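You operate a simulated robot arm through the tools that you are given. There is no shell and no other tool. Be economical: measure what you need, move in short steps, check, and stop when the job is done.

Carry out the task below with a simulated robot arm. There is one attempt and no reset: what you move stays moved.

TASK
Oil the teal motor in the oiler and set its lever to CLOSED.
Fine: press the oiler button once, for one OIL cycle; leave the motor in and the hood open.
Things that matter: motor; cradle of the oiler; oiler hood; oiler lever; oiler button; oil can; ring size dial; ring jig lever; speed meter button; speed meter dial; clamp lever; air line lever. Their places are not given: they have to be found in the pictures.

It is judged by the outcome, as a careful person would: the job done as asked, and still so three seconds after it is handed in. It fails if anything else is knocked over, pushed out of place, dropped, spilled or broken.

THE ROBOT
A 6-joint arm with a two-finger parallel gripper, fixed in place. Base frame: the origin is at the foot of the arm, x ahead of it, y to its left, z up. Lengths are in mm, angles in degrees, forces in N, time in s.
Its first joint turns from -66.0 to 66.0 degrees. Payload 2.7 kg.
Tool frame: the origin (TCP) lies between the finger pads and is the grasp point; the fingertips stand 23 mm ahead of it; z points along the fingers, y is the line along which they close. The gripper opens to 94 mm. The fingers are 38 mm wide and 10 mm thick; the gripper's body (54 by 96 mm) begins 39 mm behind the TCP.
Orientation is that of the tool frame in the base frame, as a unit quaternion [x, y, z, w]. With the fingers straight down and closing along the base's y, the tool's x points along the base's -x, its y along +y and its z along -z.

THE INTERFACE
- The arm moves only by the tool jog_arm. Its argument "motion" is one flat list of numbers, 7 for each row, row after row: the shift along the base's x, y, z in m, then the turn, a rotation vector about the base's x, y, z in rad, then the closure in counts, from 0 (fully open) to 255 (shut). In form: [tx, ty, tz, wx, wy, wz, fingers, tx, ty, tz, wx, wy, wz, fingers, ...]. A call has 1 to 12 rows; each row is the pose to reach, as a shift and turn from the pose commanded when the call began. A row lasts 0.2 s, in which the tool goes at most 50 mm and 8.6 degrees; a call with a longer step from one row to the next is refused whole, and so is a gripper value outside its range. A pose out of reach is approached as far as the arm can. The call stops where the force on the tool passes 40 N (or 10 N more than at its start, if that is more) or the arm is blocked; 0.2 s more then pass. The fingers move at their own pace (about 45 mm/s each) and stop on an object; they squeeze with about 44 N. The grip force told is the motor's: it shows also when the fingers shut on nothing. Time passes only in rows, and 0.2 s behind the last, so rows that repeat a pose let the fingers close. It gives the time, the measured TCP pose, the force on the tool (base axes), the opening and the grip force at its end, in the units of the frame above (readings bear some noise).
- Cameras (640 x 400 px; columns grow to the right, rows downward): "scene" is fixed at [86.5, -434.2, 1420]; the picture's right is [0.69, -0.72, 0.00], its down [-0.29, -0.28, -0.91] and it looks along [0.66, 0.63, -0.41] (base axes); focal length 373 px, centre (320, 200). "wrist" rides on the gripper at [-39, 0, -44] in the tool frame; the picture's right is [0.00, -1.00, 0.00], its down [0.97, 0.00, -0.24] and it looks along [0.24, 0.00, 0.97] (tool axes); focal length 218 px, centre (320, 200).
- snapshot(camera): a new picture of that camera. No time passes.
- point_at(camera, pixels): there is no depth. For up to 12 entries [column, row, z] of the newest picture of that camera ("zoom" is the newest enlarged one), the place [x, y] in the base frame at which the ray of that pixel passes the height z, good to about 3 mm. No time passes.
- enlarge(camera, box): a new picture of the part [left, top, right, bottom] of that camera's present view, enlarged. No time passes.
- close_job(): hands the job in; it is judged then, once.

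Work in short steps. Measure before you move; look again where a grasp or a placing could have gone wrong, and mend it. You have 80 turns and 46 pictures in all, the two below and enlarged ones among them. Open the gripper and draw the arm clear of the work before you hand the job in, unless the task says otherwise; then end with one line.

The tools are called as a command line: name --argument value ..., lists and objects as JSON in quotes. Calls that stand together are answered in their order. jog_arm: Moves the arm, as the interface text tells. Its arguments: {"type":"object","properties":{"motion":{"type":"array"}},"required":["motion"]} The other tools are called the same way: snapshot (camera) takes a picture; point_at (camera, pixels) gives the place at which the rays of pixels pass given heights; enlarge (camera, box) takes an enlarged picture of a part of a camera's view; close_job () hands the job in.

At the start:

```text
time: 0.0
tcp_pos: [411.4, 212.5, 1175.1]
ee_rot: [0.0, 1.0, 0.0, 0.0]
force: [0.1, 0.1, 0.2]
width: 93.9
grip_force: 0.0
```

scene: 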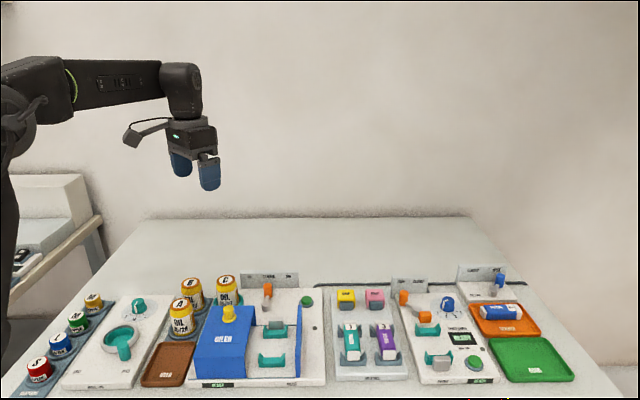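
wrist: 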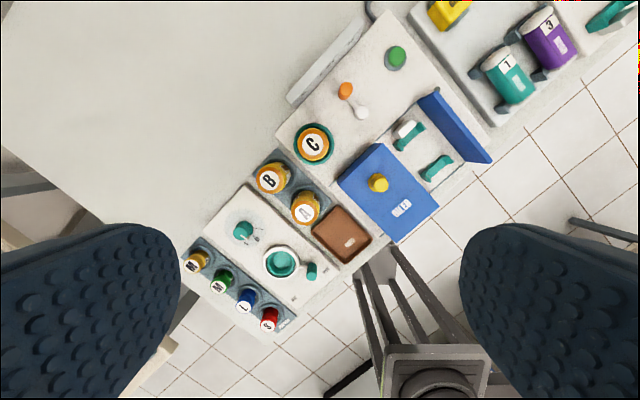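

I'll look closer at the oiler and the rest of the bench.

enlarge --camera "scene" --box '[130, 260, 330, 390]'

enlarge --camera "scene" --box '[320, 260, 520, 390]'

enlarge --camera "wrist" --box '[240, 0, 500, 260]'

```text
3.08 times, centred on (230, 325) of scene
```

zoom: 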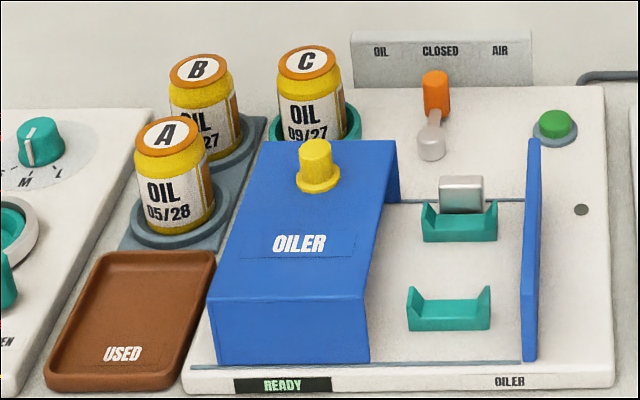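

```text
3.08 times, centred on (420, 325) of scene
```

zoom: 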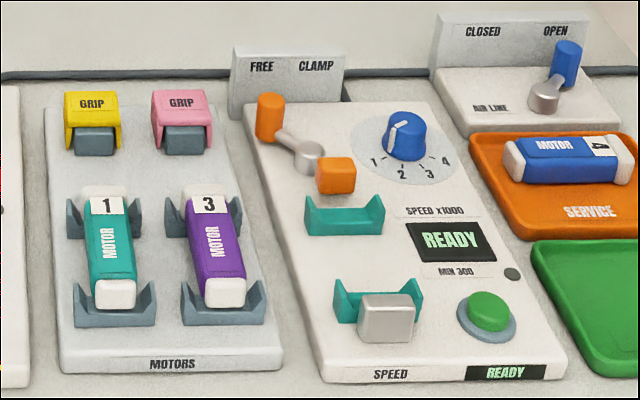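

```text
1.54 times, centred on (370, 130) of wrist
```

zoom: 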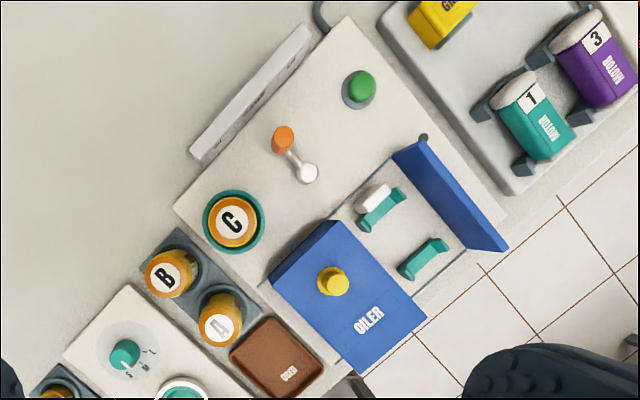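

point_at --camera "zoom" --pixels '[[532, 97, 730], [543, 115, 730], [360, 86, 720], [283, 138, 750], [307, 172, 710], [333, 282, 790], [372, 198, 730], [380, 210, 720], [423, 258, 720], [234, 222, 790], [330, 225, 770], [405, 155, 770]]'

point_at --camera "wrist" --pixels '[[495, 60, 730], [520, 92, 730], [345, 90, 750], [362, 112, 710], [397, 57, 720], [377, 183, 780], [408, 132, 720], [437, 168, 720]]'

```text
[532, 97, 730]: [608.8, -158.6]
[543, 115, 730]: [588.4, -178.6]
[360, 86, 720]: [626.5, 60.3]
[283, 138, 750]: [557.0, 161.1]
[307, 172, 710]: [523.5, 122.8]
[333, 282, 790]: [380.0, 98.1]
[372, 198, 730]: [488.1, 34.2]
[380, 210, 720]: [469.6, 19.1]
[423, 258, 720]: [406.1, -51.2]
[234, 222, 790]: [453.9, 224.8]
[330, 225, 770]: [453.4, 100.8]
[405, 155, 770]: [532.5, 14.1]
```

```text
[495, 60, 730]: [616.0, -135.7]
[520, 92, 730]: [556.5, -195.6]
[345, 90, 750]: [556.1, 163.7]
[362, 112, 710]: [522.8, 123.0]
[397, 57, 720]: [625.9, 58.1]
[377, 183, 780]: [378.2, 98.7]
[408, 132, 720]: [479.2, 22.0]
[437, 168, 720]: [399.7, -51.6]
```

Bench is rotated ~45° about z. I move over the gap between the oiler and motors and turn the tool 45°, to look from closer.

jog_arm --motion '[0.011, -0.034, -0.02, 0, 0, 0.098, 0, 0.022, -0.068, -0.04, 0, 0, 0.196, 0, 0.033, -0.102, -0.06, 0, 0, 0.294, 0, 0.044, -0.136, -0.08, 0, 0, 0.392, 0, 0.055, -0.17, -0.1, 0, 0, 0.49, 0, 0.066, -0.204, -0.12, 0, 0, 0.588, 0, 0.077, -0.238, -0.14, 0, 0, 0.687, 0, 0.088, -0.272, -0.16, 0, 0, 0.785, 0]'

snapshot --camera "wrist"

```text
time: 1.8
tcp_pos: [499.4, -61.5, 1015.4]
ee_rot: [-0.383, 0.924, 0.0, 0.0]
force: [0.1, -0.5, 0.1]
width: 94.1
grip_force: 0.1
```

```text
40 pictures are left
```

wrist: 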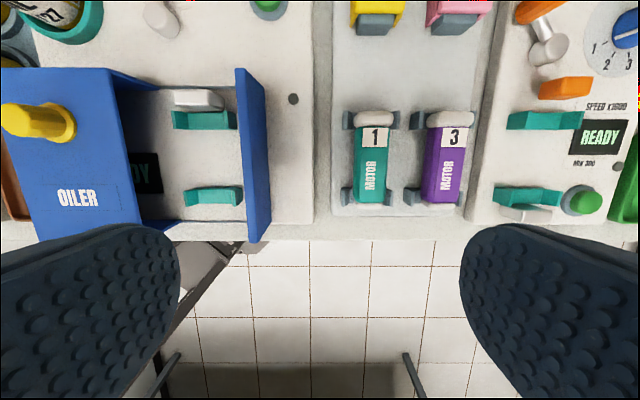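

point_at --camera "wrist" --pixels '[[375, 137, 720], [375, 137, 750], [370, 175, 740], [375, 120, 740], [370, 200, 740], [205, 121, 710], [212, 195, 710], [205, 121, 730], [212, 195, 730], [352, 160, 730], [391, 160, 730]]'

point_at --camera "scene" --pixels '[[350.8, 327.3, 720], [350.8, 327.3, 750], [243, 296, 720], [243, 296, 750], [232, 308, 780], [232, 308, 810]]'

enlarge --camera "wrist" --box '[330, 90, 490, 220]'

enlarge --camera "wrist" --box '[110, 60, 310, 250]'

```text
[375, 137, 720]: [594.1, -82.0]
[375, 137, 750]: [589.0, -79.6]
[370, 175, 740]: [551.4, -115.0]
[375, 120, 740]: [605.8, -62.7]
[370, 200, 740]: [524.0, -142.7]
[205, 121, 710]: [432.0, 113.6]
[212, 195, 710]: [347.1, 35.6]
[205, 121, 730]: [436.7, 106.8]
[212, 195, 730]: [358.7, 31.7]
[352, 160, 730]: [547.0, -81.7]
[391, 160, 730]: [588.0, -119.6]
```

```text
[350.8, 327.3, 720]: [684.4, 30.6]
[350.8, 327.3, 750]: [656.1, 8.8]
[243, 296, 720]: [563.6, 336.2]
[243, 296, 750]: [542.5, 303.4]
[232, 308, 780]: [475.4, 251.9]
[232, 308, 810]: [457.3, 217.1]
```

```text
3.08 times, centred on (410, 155) of wrist
```

zoom: 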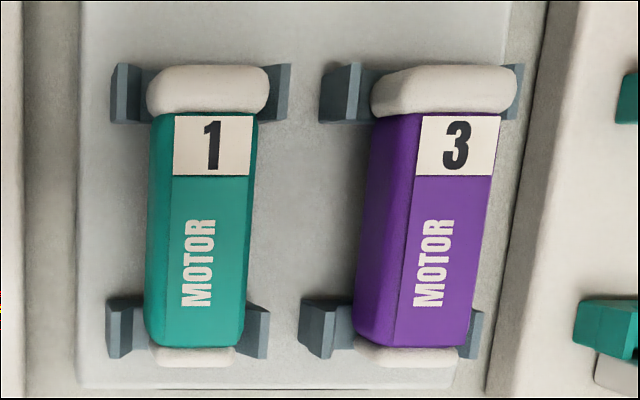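

```text
2.11 times, centred on (210, 155) of wrist
```

zoom: 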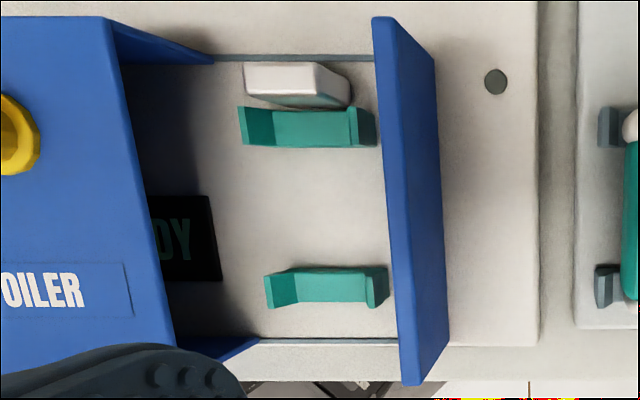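

The heights implied by two wrist views don't match the assumed ones: triangulating gives cradle ≈ z 837 and motor label ≈ z 863. I recompute positions at those heights.

point_at --camera "wrist" --pixels '[[375, 137, 863], [374, 120, 855], [370, 200, 855], [372, 160, 860], [205, 121, 837], [212, 195, 837], [200, 100, 845], [38, 120, 900], [140, 225, 880], [160, 20, 830], [268, 5, 835], [340, 215, 815]]'

point_at --camera "scene" --pixels '[[350.8, 327.3, 863], [228, 306, 900], [228, 306, 930], [266, 288, 860], [264, 306, 830], [307, 299, 830], [307, 299, 840], [450, 216, 800], [100, 390, 800]]'

```text
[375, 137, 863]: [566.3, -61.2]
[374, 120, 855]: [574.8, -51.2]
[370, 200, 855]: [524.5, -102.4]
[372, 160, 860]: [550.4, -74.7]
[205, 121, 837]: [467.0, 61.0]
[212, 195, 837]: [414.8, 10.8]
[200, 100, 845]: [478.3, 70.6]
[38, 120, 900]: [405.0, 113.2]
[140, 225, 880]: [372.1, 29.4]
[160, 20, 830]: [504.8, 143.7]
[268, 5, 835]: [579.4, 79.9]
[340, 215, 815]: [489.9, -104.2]
```

```text
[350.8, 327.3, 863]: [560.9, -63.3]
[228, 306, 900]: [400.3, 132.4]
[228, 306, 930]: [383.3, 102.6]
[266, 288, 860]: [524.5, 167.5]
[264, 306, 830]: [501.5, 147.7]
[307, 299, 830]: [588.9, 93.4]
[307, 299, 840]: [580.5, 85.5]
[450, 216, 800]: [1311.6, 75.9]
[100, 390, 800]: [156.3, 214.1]
```

Consistent now: motor centre ≈(550,-75,860), oiler cradle ≈(441,36,837), knob ≈(385,105,925). I move over the motor for a close view.

jog_arm --motion '[0.025, -0.007, -0.027, 0, 0, 0, 0, 0.051, -0.015, -0.055, 0, 0, 0, 0]'

snapshot --camera "wrist"

```text
time: 2.4
tcp_pos: [550.9, -74.3, 959.8]
ee_rot: [-0.383, 0.924, 0.0, 0.0]
force: [0.1, 0.4, -0.8]
width: 94.2
grip_force: 0.1
```

```text
37 pictures are left
```

wrist: 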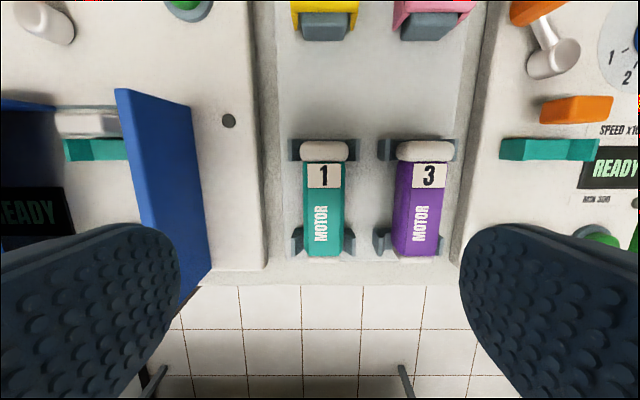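

point_at --camera "wrist" --pixels '[[303, 210, 855], [345, 210, 855], [324, 141, 855], [324, 162, 863], [324, 257, 850], [307, 176, 863], [342, 176, 863], [295, 150, 840], [354, 150, 840], [293, 240, 840], [354, 240, 840]]'

enlarge --camera "wrist" --box '[260, 120, 420, 280]'

```text
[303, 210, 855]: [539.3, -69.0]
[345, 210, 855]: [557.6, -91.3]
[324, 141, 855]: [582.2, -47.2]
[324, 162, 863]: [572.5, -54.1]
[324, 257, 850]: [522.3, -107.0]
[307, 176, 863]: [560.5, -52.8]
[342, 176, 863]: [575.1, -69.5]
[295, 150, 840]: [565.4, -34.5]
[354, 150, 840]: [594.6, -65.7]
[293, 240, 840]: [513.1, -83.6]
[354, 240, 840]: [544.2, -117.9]
```

```text
2.50 times, centred on (340, 200) of wrist
```

zoom: 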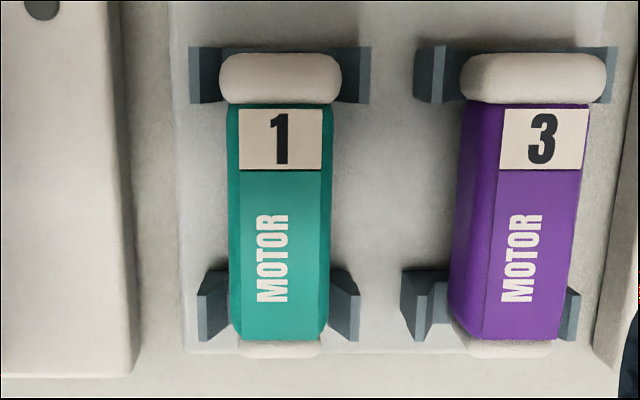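

Motor body is ~29 mm wide, centre r-offset ≈+2.5 mm from the tool axis. I pre-close to ~55 mm and descend to just above, then to grasp height z≈849.

jog_arm --motion '[0.002, -0.002, 0, 0, 0, 0, 106, 0.002, -0.002, -0.02, 0, 0, 0, 106, 0.002, -0.002, -0.045, 0, 0, 0, 106, 0.002, -0.002, -0.07, 0, 0, 0, 106]'

snapshot --camera "wrist"

enlarge --camera "scene" --box '[300, 250, 440, 390]'

```text
time: 3.4
tcp_pos: [552.7, -74.9, 887.9]
ee_rot: [-0.382, 0.924, 0.0, 0.001]
force: [0.2, 0.1, 0.6]
width: 54.8
grip_force: 0.1
```

```text
35 pictures are left
```

wrist: 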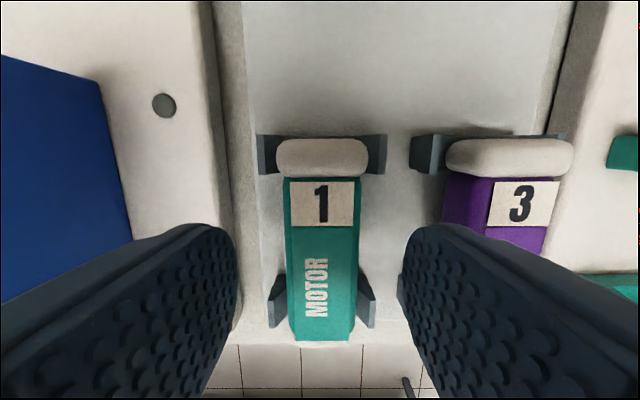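

```text
2.86 times, centred on (370, 320) of scene
```

zoom: 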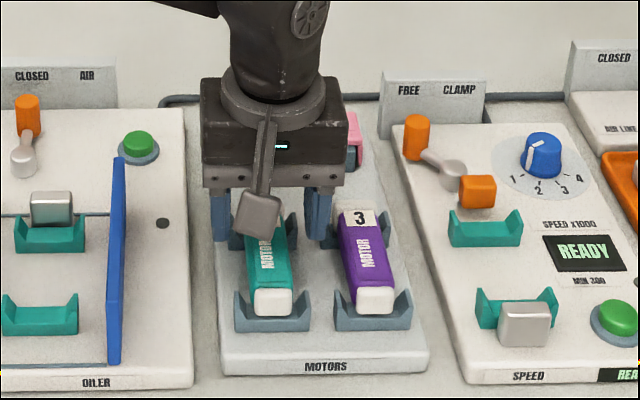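

Motor (col 322) is centred between the fingers (237–398). I descend to z≈848.

jog_arm --motion '[0, 0, -0.015, 0, 0, 0, 106, 0, 0, -0.03, 0, 0, 0, 106, 0, 0, -0.04, 0, 0, 0, 106]'

snapshot --camera "wrist"

```text
time: 4.2
tcp_pos: [553.1, -76.0, 849.0]
ee_rot: [-0.382, 0.924, 0.0, 0.0]
force: [-0.5, 0.7, 0.2]
width: 54.8
grip_force: 0.1
```

```text
33 pictures are left
```

wrist: 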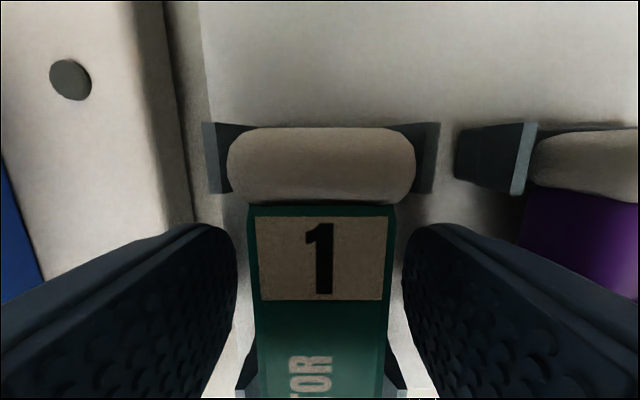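

No contact; motor lies between the fingers. I close.

jog_arm --motion '[0, 0, 0, 0, 0, 0, 160, 0, 0, 0, 0, 0, 0, 200, 0, 0, 0, 0, 0, 0, 230, 0, 0, 0, 0, 0, 0, 230]'

```text
time: 5.2
tcp_pos: [551.8, -75.7, 847.6]
ee_rot: [-0.382, 0.924, 0.001, 0.0]
force: [-0.4, -0.4, -0.1]
width: 29.4
grip_force: 44.0
```

Held at 29.4 mm. I lift and move to just in front of the oiler cradle at z≈950 to look at it.

jog_arm --motion '[0, 0, 0.02, 0, 0, 0, 230, 0, 0, 0.06, 0, 0, 0, 230, 0, 0, 0.1, 0, 0, 0, 230, -0.038, 0.018, 0.1, 0, 0, 0, 230, -0.077, 0.035, 0.1, 0, 0, 0, 230, -0.115, 0.053, 0.1, 0, 0, 0, 230, -0.153, 0.07, 0.1, 0, 0, 0, 230]'

snapshot --camera "wrist"

enlarge --camera "scene" --box '[180, 240, 340, 400]'

```text
time: 6.8
tcp_pos: [398.1, -5.6, 949.4]
ee_rot: [-0.382, 0.924, 0.0, 0.001]
force: [-0.1, 0.2, -1.3]
width: 29.2
grip_force: 44.5
```

```text
32 pictures are left
```

wrist: 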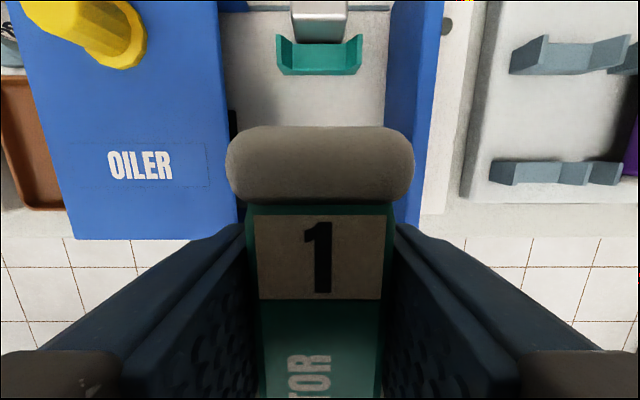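

```text
2.50 times, centred on (260, 320) of scene
```

zoom: 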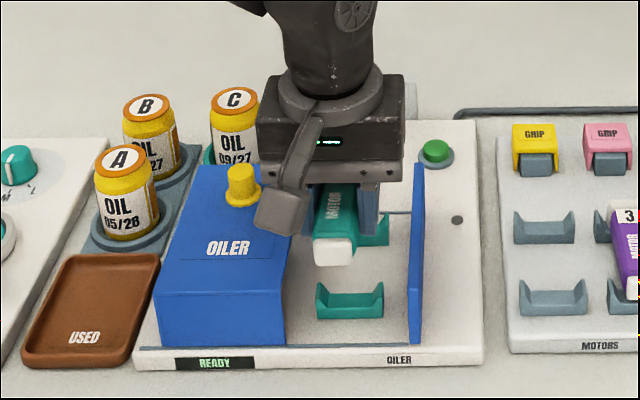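

Cradle's back support (cols 276–362) is centred on the tool (col 320). I move 58 mm to the back along the bench axis and lower most of the way.

jog_arm --motion '[0.0205, 0.0205, 0, 0, 0, 0, 230, 0.041, 0.041, 0, 0, 0, 0, 230, 0.041, 0.041, -0.04, 0, 0, 0, 230, 0.041, 0.041, -0.08, 0, 0, 0, 230]'

snapshot --camera "wrist"

enlarge --camera "scene" --box '[200, 280, 320, 390]'

```text
time: 7.8
tcp_pos: [439.1, 35.3, 868.6]
ee_rot: [-0.382, 0.924, 0.0, 0.001]
force: [0.9, 0.7, -0.5]
width: 29.5
grip_force: 44.4
```

```text
30 pictures are left
```

wrist: 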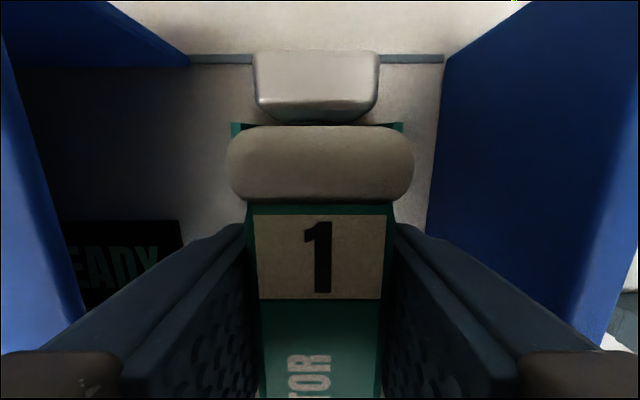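

```text
3.64 times, centred on (260, 335) of scene
```

zoom: 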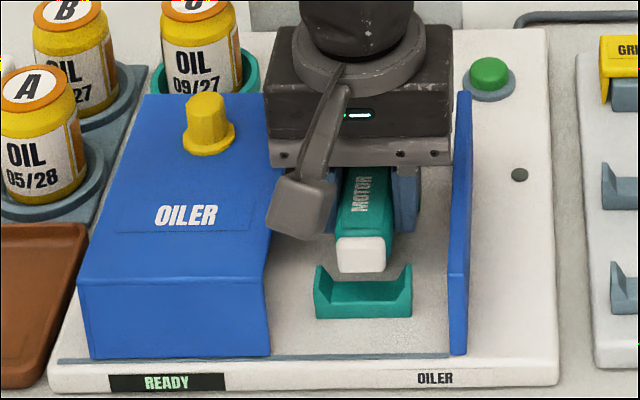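

Aligned; the support shows evenly round the motor cap and there's ~5 mm to the block behind. Lowering slowly, stopping on contact.

jog_arm --motion '[-0.0006, 0.0006, -0.006, 0, 0, 0, 230, -0.0006, 0.0006, -0.012, 0, 0, 0, 230, -0.0006, 0.0006, -0.015, 0, 0, 0, 230, -0.0006, 0.0006, -0.017, 0, 0, 0, 230, -0.0006, 0.0006, -0.018, 0, 0, 0, 230]'

```text
time: 9.0
tcp_pos: [439.8, 35.1, 850.8]
ee_rot: [-0.382, 0.924, 0.001, 0.001]
force: [-0.1, -0.3, -0.3]
width: 29.3
grip_force: 44.2
```

jog_arm --motion '[0, 0, -0.001, 0, 0, 0, 230, 0, 0, -0.002, 0, 0, 0, 230, 0, 0, -0.003, 0, 0, 0, 230]'

enlarge --camera "scene" --box '[220, 290, 310, 380]'

```text
time: 9.8
tcp_pos: [439.8, 35.1, 848.6]
ee_rot: [-0.382, 0.924, 0.0, 0.001]
force: [-5.6, -0.8, 15.6]
width: 29.3
grip_force: 43.9
```

```text
4.44 times, centred on (265, 335) of scene
```

zoom: 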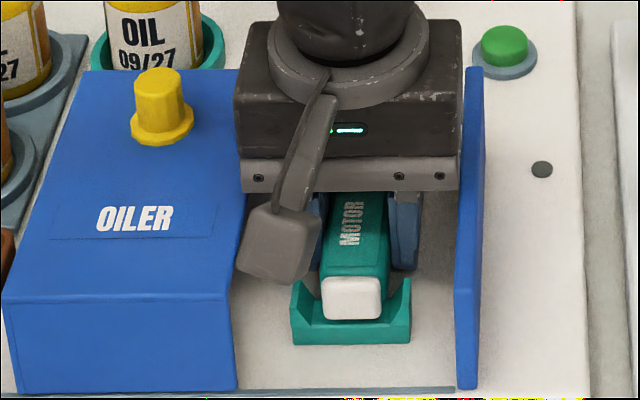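

Seated (15 N contact, motor low in the cradle). I release to ~50 mm and lift straight up.

jog_arm --motion '[0, 0, -0.002, 0, 0, 0, 180, 0, 0, -0.002, 0, 0, 0, 122, 0, 0, -0.002, 0, 0, 0, 122, 0, 0, 0.02, 0, 0, 0, 122, 0, 0, 0.06, 0, 0, 0, 122, 0, 0, 0.1, 0, 0, 0, 122, 0, 0, 0.13, 0, 0, 0, 122]'

snapshot --camera "wrist"

enlarge --camera "scene" --box '[180, 260, 340, 390]'

```text
time: 11.4
tcp_pos: [439.7, 35.6, 977.2]
ee_rot: [-0.382, 0.924, 0.0, 0.0]
force: [-0.2, -0.5, -0.4]
width: 49.2
grip_force: 0.1
```

```text
27 pictures are left
```

wrist: 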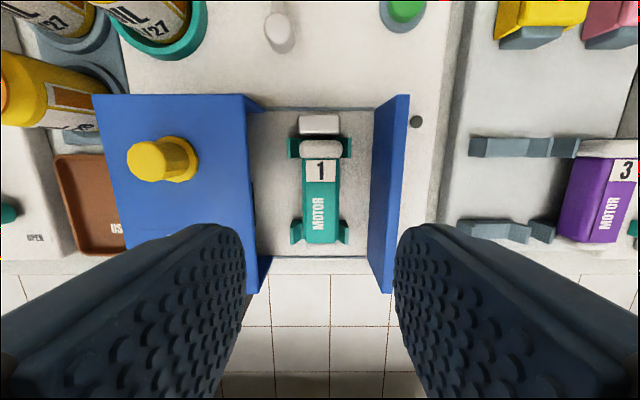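

```text
3.08 times, centred on (260, 325) of scene
```

zoom: 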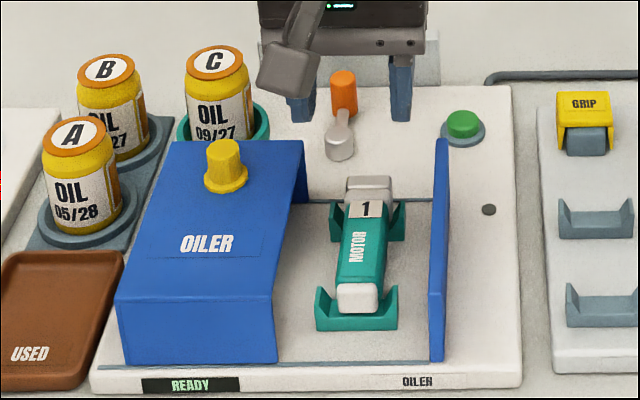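

Motor sits well in the cradle; display READY. Next look at the lever (pivot ≈(505,144), handle ≈(534,173)) from above.

jog_arm --motion '[0.02, 0.031, 0, 0, 0, 0, 122, 0.04, 0.062, 0, 0, 0, 0, 122, 0.06, 0.093, 0, 0, 0, 0, 122, 0.08, 0.123, 0, 0, 0, 0, 122]'

snapshot --camera "wrist"

```text
time: 12.4
tcp_pos: [520.0, 160.1, 978.0]
ee_rot: [-0.382, 0.924, -0.001, 0.0]
force: [0.7, 0.3, -1.0]
width: 48.9
grip_force: 0.0
```

```text
25 pictures are left
```

wrist: 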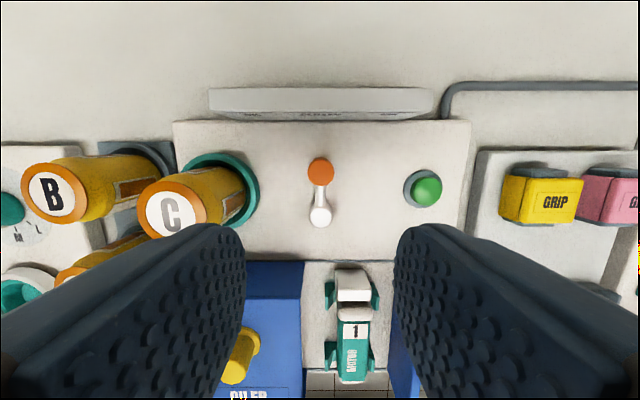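

Lever points to CLOSED (handle (320,170), pivot (320,215)); OIL is to the left. I measure the handle, button and knob.

point_at --camera "wrist" --pixels '[[320, 166, 852], [307, 166, 852], [333, 166, 852], [320, 215, 835], [427, 190, 835], [255, 115, 850], [390, 115, 850]]'

enlarge --camera "wrist" --box '[240, 80, 460, 260]'

enlarge --camera "scene" --box '[210, 260, 330, 340]'

```text
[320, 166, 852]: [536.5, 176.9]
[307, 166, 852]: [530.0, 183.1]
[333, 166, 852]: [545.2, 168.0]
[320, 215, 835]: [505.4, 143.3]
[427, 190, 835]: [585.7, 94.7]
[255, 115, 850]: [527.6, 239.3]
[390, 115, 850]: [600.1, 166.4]
```

```text
2.22 times, centred on (350, 170) of wrist
```

zoom: 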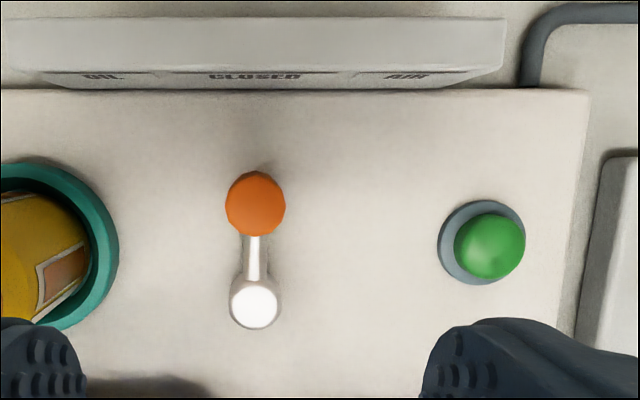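

```text
5.00 times, centred on (270, 300) of scene
```

zoom: 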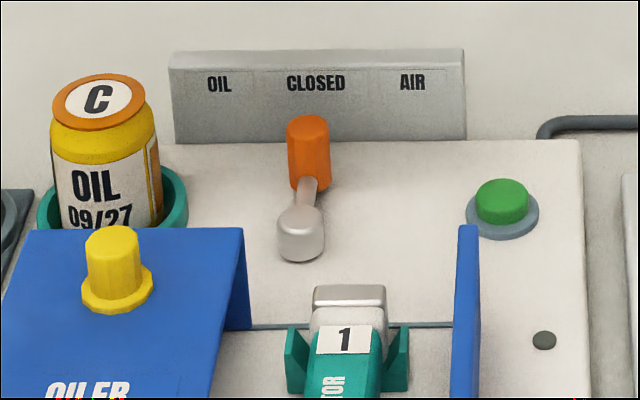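

Sign top is ≈z 862 and can C (top z≈895) is close on the left, so I'll grip the handle radially (fingers closing front-to-back). I turn the tool −90°, with opening ~36 mm, above the handle.

jog_arm --motion '[0.002, 0.002, 0, 0, 0, -0.143, 160, 0.004, 0.004, 0, 0, 0, -0.286, 160, 0.006, 0.006, 0, 0, 0, -0.428, 160, 0.008, 0.008, 0, 0, 0, -0.571, 160, 0.01, 0.01, 0, 0, 0, -0.714, 160, 0.012, 0.012, 0, 0, 0, -0.857, 160, 0.014, 0.014, 0, 0, 0, -1.0, 160, 0.016, 0.016, 0, 0, 0, -1.142, 160, 0.016, 0.016, 0, 0, 0, -1.285, 160, 0.016, 0.016, 0, 0, 0, -1.428, 160, 0.016, 0.016, 0, 0, 0, -1.571, 160]'

snapshot --camera "wrist"

```text
time: 14.8
tcp_pos: [535.6, 174.6, 977.9]
ee_rot: [0.384, 0.923, 0.0, 0.0]
force: [-0.2, 0.7, -0.9]
width: 35.1
grip_force: 0.0
```

```text
22 pictures are left
```

wrist: 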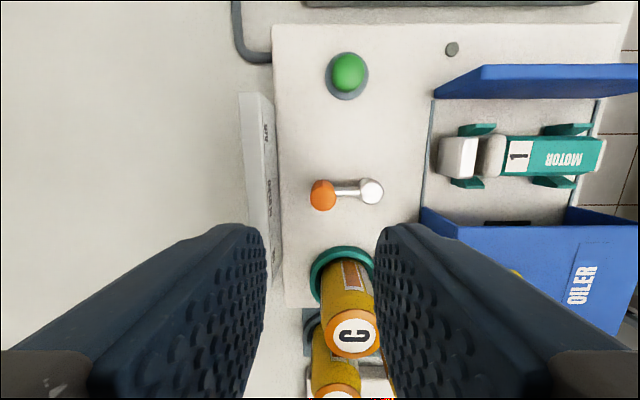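

Handle (323,195) is about under the tool axis, 2 mm to the front. I lower to tips ≈ z 868 and check.

jog_arm --motion '[-0.0015, -0.0015, -0.045, 0, 0, 0, 160, -0.0015, -0.0015, -0.087, 0, 0, 0, 160]'

snapshot --camera "wrist"

enlarge --camera "scene" --box '[200, 240, 330, 340]'

```text
time: 15.4
tcp_pos: [534.7, 172.8, 891.1]
ee_rot: [0.383, 0.924, 0.0, 0.001]
force: [-0.2, -0.6, -0.6]
width: 35.2
grip_force: 0.0
```

```text
21 pictures are left
```

wrist: 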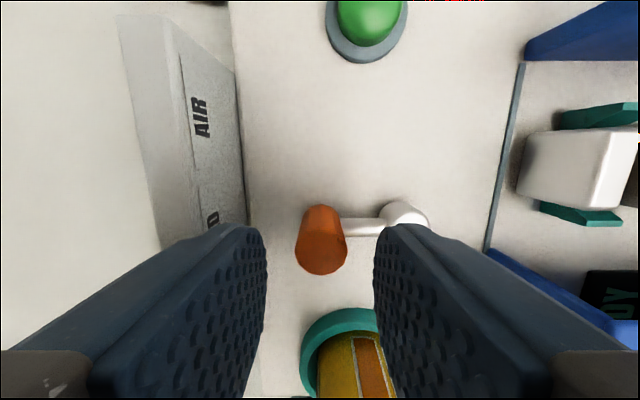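

```text
4.00 times, centred on (265, 290) of scene
```

zoom: 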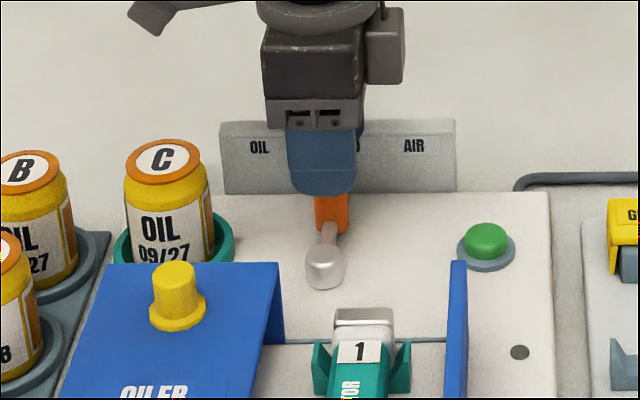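

Handle sits between the fingers. I lower to tips ≈ z 839 and close on it.

jog_arm --motion '[-0.001, 0.001, -0.015, 0, 0, 0, 160, -0.001, 0.001, -0.029, 0, 0, 0, 160, -0.001, 0.001, -0.029, 0, 0, 0, 200, -0.001, 0.001, -0.029, 0, 0, 0, 230, -0.001, 0.001, -0.029, 0, 0, 0, 230, -0.001, 0.001, -0.029, 0, 0, 0, 230]'

```text
time: 16.8
tcp_pos: [533.5, 173.0, 860.9]
ee_rot: [0.384, 0.923, 0.0, 0.0]
force: [-4.0, -3.6, -1.1]
width: 20.4
grip_force: 44.8
```

Handle gripped (20.4 mm). I swing it left along its 41 mm arc, 30° first.

jog_arm --motion '[-0.0026, 0.0024, 0, 0, 0, 0, 230, -0.0054, 0.0046, 0, 0, 0, 0, 230, -0.0084, 0.0065, 0, 0, 0, 0, 230, -0.0117, 0.0081, 0, 0, 0, 0, 230, -0.015, 0.0095, 0, 0, 0, 0, 230, -0.0184, 0.0106, 0, 0, 0, 0, 230]'

enlarge --camera "scene" --box '[200, 240, 330, 340]'

```text
time: 18.2
tcp_pos: [515.0, 186.7, 861.8]
ee_rot: [0.383, 0.924, 0.002, 0.0]
force: [13.7, 9.9, -9.5]
width: 20.4
grip_force: 45.3
```

```text
4.00 times, centred on (265, 290) of scene
```

zoom: 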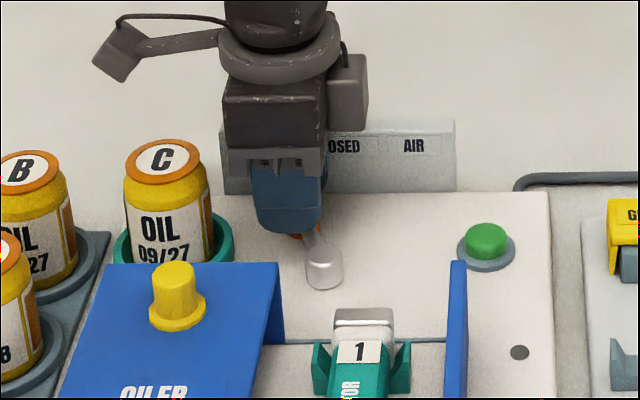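

Lever moved ~33° left. I open, rise and look where it settles.

jog_arm --motion '[0, 0, 0, 0, 0, 0, 200, 0, 0, 0, 0, 0, 0, 165, 0, 0, 0, 0, 0, 0, 160, 0, 0, 0.04, 0, 0, 0, 160, 0, 0, 0.085, 0, 0, 0, 160]'

snapshot --camera "wrist"

snapshot --camera "scene"

```text
time: 19.4
tcp_pos: [514.1, 184.7, 946.4]
ee_rot: [0.384, 0.923, 0.0, 0.0]
force: [-0.4, -0.4, 0.7]
width: 35.3
grip_force: 0.0
```

```text
18 pictures are left
```

wrist: 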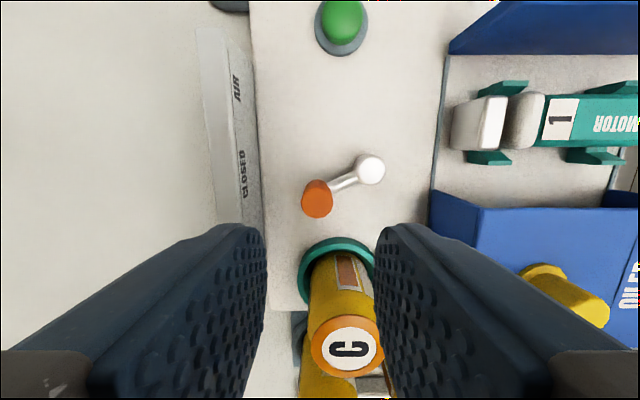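

```text
17 pictures are left
```

scene: 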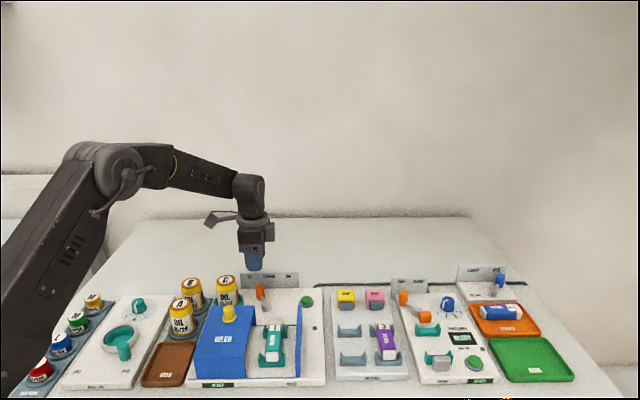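

point_at --camera "wrist" --pixels '[[316, 205, 853], [371, 170, 837], [360, 176, 832], [336, 187, 832], [244, 174, 845], [237, 88, 845]]'

enlarge --camera "scene" --box '[210, 260, 330, 340]'

```text
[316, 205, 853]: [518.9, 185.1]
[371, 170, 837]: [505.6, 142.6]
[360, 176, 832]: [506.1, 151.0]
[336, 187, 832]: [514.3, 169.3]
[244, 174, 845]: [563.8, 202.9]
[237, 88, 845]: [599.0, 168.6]
```

```text
5.00 times, centred on (270, 300) of scene
```

zoom: 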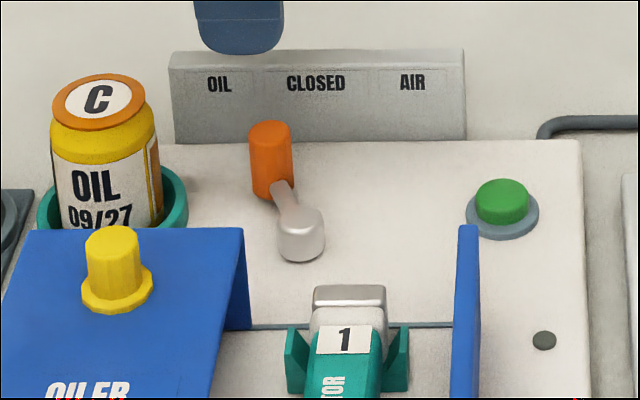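

Lever now ≈28° left; other levers here sit at ~45°, so I'm unsure it reached its stop. I re-grip and swing on gently while watching the force.

jog_arm --motion '[0.0045, 0, -0.04, 0, 0, 0, 160, 0.0045, 0, -0.085, 0, 0, 0, 160, 0.0045, 0, -0.085, 0, 0, 0, 200, 0.0045, 0, -0.085, 0, 0, 0, 230, 0.0045, 0, -0.085, 0, 0, 0, 230, 0.001, 0.001, -0.085, 0, 0, 0, 230, -0.0015, 0.002, -0.085, 0, 0, 0, 230, -0.0045, 0.0022, -0.085, 0, 0, 0, 230, -0.0075, 0.002, -0.085, 0, 0, 0, 230]'

```text
time: 21.4
tcp_pos: [506.6, 188.3, 861.9]
ee_rot: [0.383, 0.924, 0.0, -0.001]
force: [5.8, 0.8, -9.8]
width: 20.3
grip_force: 44.9
```

No stop felt yet (~45°). A bit further in small steps.

jog_arm --motion '[-0.002, 0, 0, 0, 0, 0, 230, -0.004, -0.0002, 0, 0, 0, 0, 230, -0.006, -0.0006, 0, 0, 0, 0, 230]'

```text
time: 22.2
tcp_pos: [501.4, 188.0, 862.4]
ee_rot: [0.383, 0.924, 0.001, 0.0]
force: [7.6, 16.9, -16.5]
width: 20.3
grip_force: 44.8
```

jog_arm --motion '[0, 0, 0, 0, 0, 0, 200, 0, 0, 0, 0, 0, 0, 165, 0, 0, 0, 0, 0, 0, 160, 0, 0, 0.04, 0, 0, 0, 160, 0, 0, 0.085, 0, 0, 0, 160]'

snapshot --camera "wrist"

enlarge --camera "scene" --box '[190, 260, 330, 390]'

```text
time: 23.4
tcp_pos: [502.4, 187.0, 947.2]
ee_rot: [0.384, 0.923, 0.0, 0.0]
force: [-0.5, -1.3, 0.3]
width: 35.3
grip_force: 0.0
```

```text
15 pictures are left
```

wrist: 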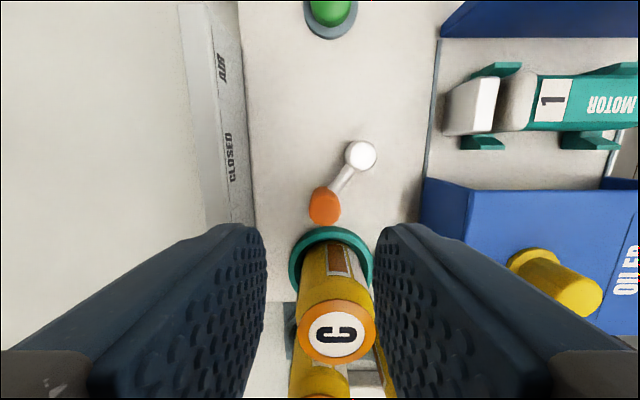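

```text
3.08 times, centred on (260, 325) of scene
```

zoom: 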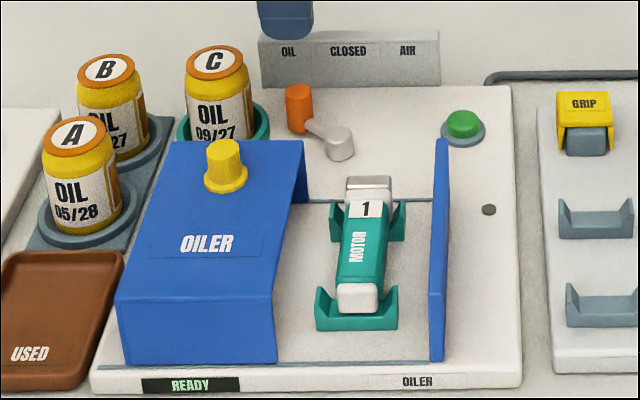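

Lever is now ~48° left like the other stations' end positions. Next the hood: knob triangulates to ≈(396,125), top z≈901. I move above it.

jog_arm --motion '[0, 0, 0.02, 0, 0, 0, 150, -0.035, -0.02, 0.02, 0, 0, 0, 150, -0.07, -0.041, 0.02, 0, 0, 0, 150, -0.106, -0.062, 0.02, 0, 0, 0, 150, -0.106, -0.062, 0.02, 0, 0, 0, 150]'

snapshot --camera "wrist"

```text
time: 24.6
tcp_pos: [394.1, 124.6, 967.1]
ee_rot: [0.383, 0.924, 0.0, 0.0]
force: [-0.2, -0.6, -0.3]
width: 38.8
grip_force: 0.0
```

```text
13 pictures are left
```

wrist: 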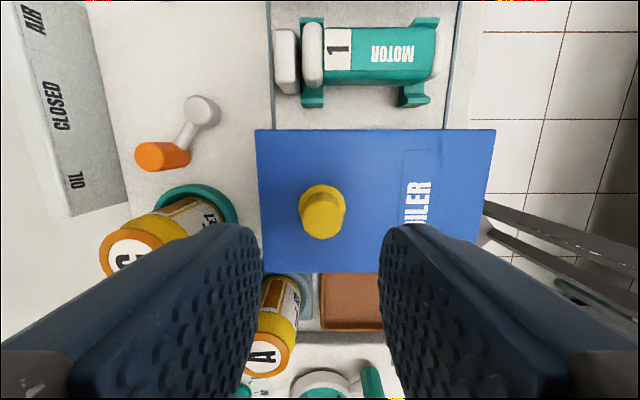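

Knob (323,217) is nearly under the tool. I lower so the tips are ~5 mm over the hood top and grip it.

jog_arm --motion '[0.0005, -0.002, -0.03, 0, 0, 0, 150, 0.0005, -0.002, -0.055, 0, 0, 0, 150, 0.0005, -0.002, -0.063, 0, 0, 0, 150, 0.0005, -0.002, -0.063, 0, 0, 0, 190, 0.0005, -0.002, -0.063, 0, 0, 0, 230, 0.0005, -0.002, -0.063, 0, 0, 0, 235, 0.0005, -0.002, -0.063, 0, 0, 0, 235]'

enlarge --camera "scene" --box '[180, 240, 320, 390]'

```text
time: 26.2
tcp_pos: [395.2, 121.4, 904.5]
ee_rot: [0.384, 0.924, -0.001, -0.002]
force: [-6.1, -7.1, 0.9]
width: 21.2
grip_force: 45.3
```

```text
2.67 times, centred on (250, 315) of scene
```

zoom: 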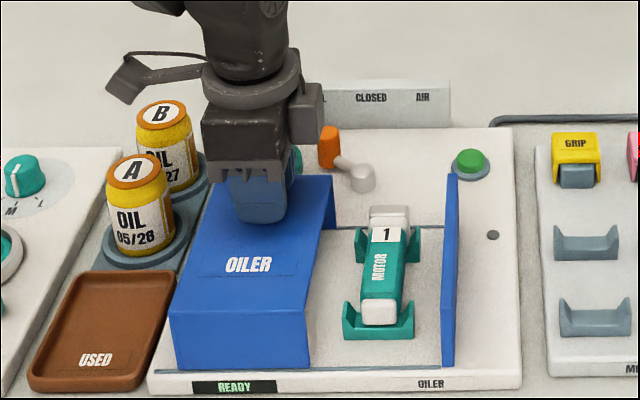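

Knob gripped (21.2 mm). I slide the hood to the right along its rails.

jog_arm --motion '[0.0035, -0.0035, 0, 0, 0, 0, 235, 0.0085, -0.0085, 0, 0, 0, 0, 235, 0.0141, -0.0141, 0, 0, 0, 0, 235, 0.0212, -0.0212, 0, 0, 0, 0, 235, 0.0283, -0.0283, 0, 0, 0, 0, 235]'

enlarge --camera "scene" --box '[180, 240, 320, 390]'

```text
time: 27.4
tcp_pos: [424.3, 94.5, 902.3]
ee_rot: [0.384, 0.923, 0.0, 0.0]
force: [-0.8, -0.3, -4.4]
width: 21.1
grip_force: 45.1
```

```text
2.67 times, centred on (250, 315) of scene
```

zoom: 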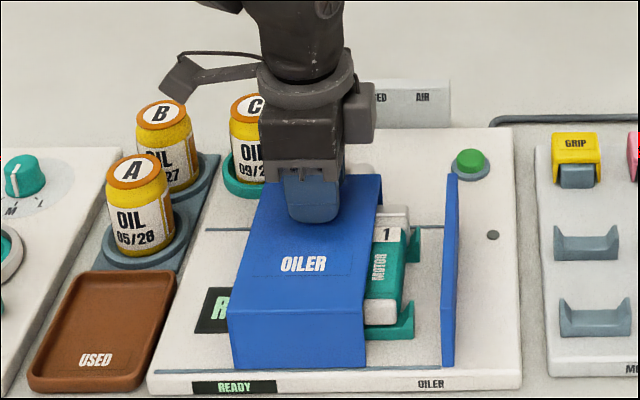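

Slides freely. Remaining ≈52 mm; I continue, slowing at the end.

jog_arm --motion '[0.0071, -0.0071, 0, 0, 0, 0, 235, 0.0141, -0.0141, 0, 0, 0, 0, 235, 0.0212, -0.0212, 0, 0, 0, 0, 235, 0.0283, -0.0283, 0, 0, 0, 0, 235, 0.0318, -0.0318, 0, 0, 0, 0, 235, 0.0339, -0.0339, 0, 0, 0, 0, 235, 0.0354, -0.0354, 0, 0, 0, 0, 235, 0.0368, -0.0368, 0, 0, 0, 0, 235, 0.0382, -0.0382, 0, 0, 0, 0, 235]'

enlarge --camera "scene" --box '[180, 260, 330, 390]'

```text
time: 29.4
tcp_pos: [461.6, 56.3, 904.7]
ee_rot: [0.383, 0.924, 0.0, 0.0]
force: [-6.6, 1.2, -14.4]
width: 21.4
grip_force: 44.8
```

```text
3.08 times, centred on (255, 325) of scene
```

zoom: 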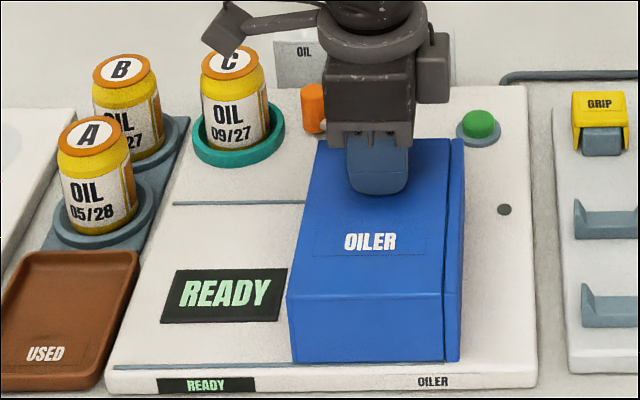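

Almost shut (thin gap). A few mm more until resistance.

jog_arm --motion '[0.0008, -0.0008, 0, 0, 0, 0, 235, 0.0016, -0.0016, 0, 0, 0, 0, 235, 0.0024, -0.0024, 0, 0, 0, 0, 235, 0.0032, -0.0032, 0, 0, 0, 0, 235]'

```text
time: 30.4
tcp_pos: [463.6, 54.7, 903.3]
ee_rot: [0.384, 0.923, 0.001, -0.003]
force: [-29.7, 24.0, 1.0]
width: 21.8
grip_force: 44.9
```

Hood is shut against its stop (38 N). I release, rise, close the fingers and move above the green button ≈(587,95).

jog_arm --motion '[-0.002, 0.002, 0, 0, 0, 0, 235, -0.002, 0.002, 0, 0, 0, 0, 180, -0.002, 0.002, 0, 0, 0, 0, 150, -0.002, 0.002, 0.03, 0, 0, 0, 150, -0.002, 0.002, 0.05, 0, 0, 0, 150, 0.03, 0.01, 0.05, 0, 0, 0, 255, 0.062, 0.02, 0.05, 0, 0, 0, 255, 0.094, 0.03, 0.05, 0, 0, 0, 255, 0.123, 0.039, 0.05, 0, 0, 0, 255, 0.123, 0.039, 0.05, 0, 0, 0, 255]'

snapshot --camera "wrist"

snapshot --camera "scene"

```text
time: 32.6
tcp_pos: [587.9, 91.6, 952.5]
ee_rot: [0.384, 0.923, 0.001, 0.0]
force: [0.7, 0.3, 0.5]
width: 0.1
grip_force: 42.3
```

```text
9 pictures are left
```

wrist: 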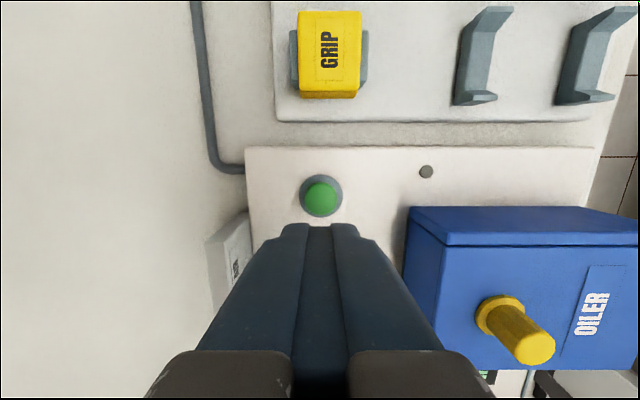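

```text
8 pictures are left
```

scene: 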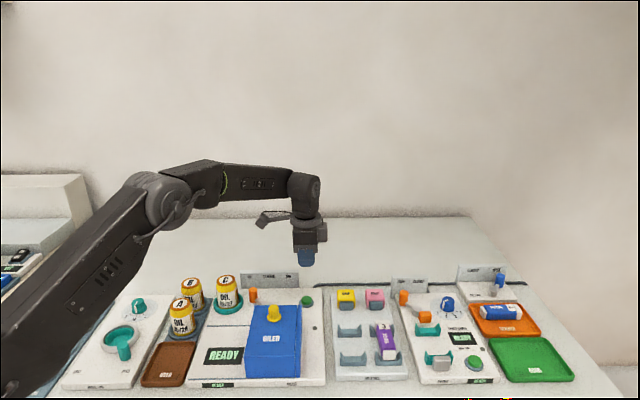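

Button (321,197) lies under the closed fingertips; hood shut, lever OIL, display READY. I press once: down in small steps, then straight up.

jog_arm --motion '[0.001, -0.001, -0.04, 0, 0, 0, 255, 0.001, -0.001, -0.08, 0, 0, 0, 255, 0.001, -0.001, -0.086, 0, 0, 0, 255, 0.001, -0.001, -0.089, 0, 0, 0, 255, 0.001, -0.001, -0.092, 0, 0, 0, 255, 0.001, -0.001, -0.095, 0, 0, 0, 255]'

```text
time: 34.0
tcp_pos: [589.9, 89.9, 857.8]
ee_rot: [0.383, 0.924, 0.0, 0.0]
force: [-0.2, -0.7, 0.9]
width: 0.0
grip_force: 42.1
```

jog_arm --motion '[0, 0, -0.0015, 0, 0, 0, 255, 0, 0, -0.003, 0, 0, 0, 255, 0, 0, -0.0045, 0, 0, 0, 255, 0, 0, -0.006, 0, 0, 0, 255]'

```text
time: 35.0
tcp_pos: [589.1, 90.3, 853.6]
ee_rot: [0.383, 0.924, 0.001, 0.0]
force: [-0.8, 0.4, 3.3]
width: 0.0
grip_force: 42.4
```

Contact just begun (3 N). Continue pressing.

jog_arm --motion '[0, 0, -0.0015, 0, 0, 0, 255, 0, 0, -0.003, 0, 0, 0, 255, 0, 0, -0.0045, 0, 0, 0, 255]'

enlarge --camera "scene" --box '[180, 260, 340, 390]'

```text
time: 35.8
tcp_pos: [589.9, 91.1, 850.0]
ee_rot: [0.383, 0.924, 0.001, 0.0]
force: [-5.7, 2.3, 14.0]
width: 0.0
grip_force: 42.1
```

```text
3.08 times, centred on (260, 325) of scene
```

zoom: 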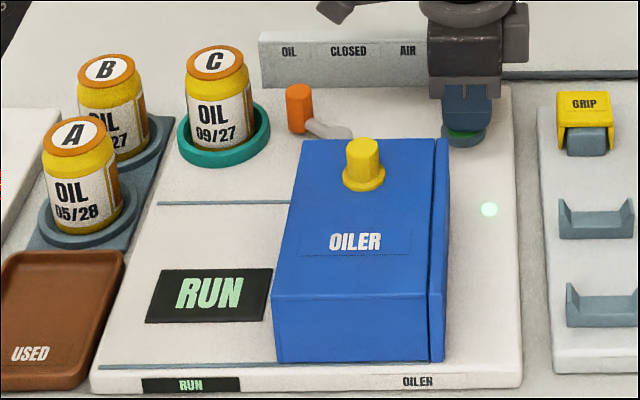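

RUN is shown and the lamp lit. I rise off the button and wait.

jog_arm --motion '[0, 0, 0.03, 0, 0, 0, 255, 0, 0, 0.07, 0, 0, 0, 255, 0, 0, 0.1, 0, 0, 0, 255, 0, 0, 0.1, 0, 0, 0, 200, 0, 0, 0.1, 0, 0, 0, 160, 0, 0, 0.1, 0, 0, 0, 160, 0, 0, 0.1, 0, 0, 0, 160, 0, 0, 0.1, 0, 0, 0, 160, 0, 0, 0.1, 0, 0, 0, 160, 0, 0, 0.1, 0, 0, 0, 160, 0, 0, 0.1, 0, 0, 0, 160, 0, 0, 0.1, 0, 0, 0, 160]'

jog_arm --motion '[0, 0, 0, 0, 0, 0, 160, 0, 0, 0, 0, 0, 0, 160, 0, 0, 0, 0, 0, 0, 160, 0, 0, 0, 0, 0, 0, 160, 0, 0, 0, 0, 0, 0, 160, 0, 0, 0, 0, 0, 0, 160, 0, 0, 0, 0, 0, 0, 160, 0, 0, 0, 0, 0, 0, 160, 0, 0, 0, 0, 0, 0, 160, 0, 0, 0, 0, 0, 0, 160, 0, 0, 0, 0, 0, 0, 160, 0, 0, 0, 0, 0, 0, 160]'

enlarge --camera "scene" --box '[180, 260, 340, 390]'

```text
time: 38.4
tcp_pos: [589.7, 89.9, 948.0]
ee_rot: [0.383, 0.924, 0.0, 0.001]
force: [0.1, 0.0, 0.3]
width: 35.0
grip_force: 0.1
```

```text
time: 41.0
tcp_pos: [589.7, 89.8, 947.4]
ee_rot: [0.384, 0.923, 0.0, 0.0]
force: [-0.4, -0.5, -1.6]
width: 35.1
grip_force: 0.1
```

```text
3.08 times, centred on (260, 325) of scene
```

zoom: 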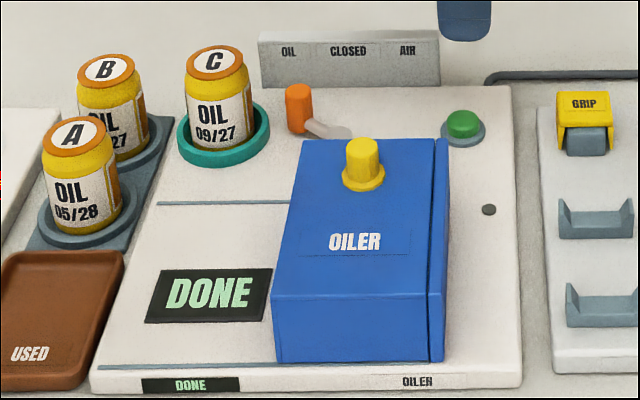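

DONE. Now the lever back: I go over the handle's known place (502,187.5), lower and grip it.

jog_arm --motion '[-0.022, 0.0245, 0, 0, 0, 0, 160, -0.044, 0.049, 0, 0, 0, 0, 160, -0.066, 0.0735, 0, 0, 0, 0, 160, -0.0879, 0.0977, 0, 0, 0, 0, 160, -0.0879, 0.0977, 0, 0, 0, 0, 160, -0.0879, 0.0977, -0.04, 0, 0, 0, 160, -0.0879, 0.0977, -0.07, 0, 0, 0, 160, -0.0879, 0.0977, -0.085, 0, 0, 0, 160, -0.0879, 0.0977, -0.085, 0, 0, 0, 200, -0.0879, 0.0977, -0.085, 0, 0, 0, 230, -0.0879, 0.0977, -0.085, 0, 0, 0, 230]'

```text
time: 43.4
tcp_pos: [501.6, 187.2, 863.4]
ee_rot: [0.384, 0.923, 0.0, 0.0]
force: [0.7, -6.5, -2.6]
width: 20.0
grip_force: 45.4
```

Gripped (20 mm). I swing it back along the arc to CLOSED.

jog_arm --motion '[0.0028, 0, 0, 0, 0, 0, 230, 0.0057, -0.0001, 0, 0, 0, 0, 230, 0.0093, -0.0006, 0, 0, 0, 0, 230, 0.0128, -0.0013, 0, 0, 0, 0, 230, 0.0162, -0.0025, 0, 0, 0, 0, 230, 0.0195, -0.0038, 0, 0, 0, 0, 230, 0.0226, -0.0055, 0, 0, 0, 0, 230, 0.0257, -0.0074, 0, 0, 0, 0, 230, 0.0286, -0.0096, 0, 0, 0, 0, 230, 0.0312, -0.0119, 0, 0, 0, 0, 230]'

```text
time: 45.6
tcp_pos: [531.7, 174.2, 862.0]
ee_rot: [0.384, 0.924, -0.002, -0.002]
force: [-21.5, -6.5, 2.3]
width: 20.6
grip_force: 45.1
```

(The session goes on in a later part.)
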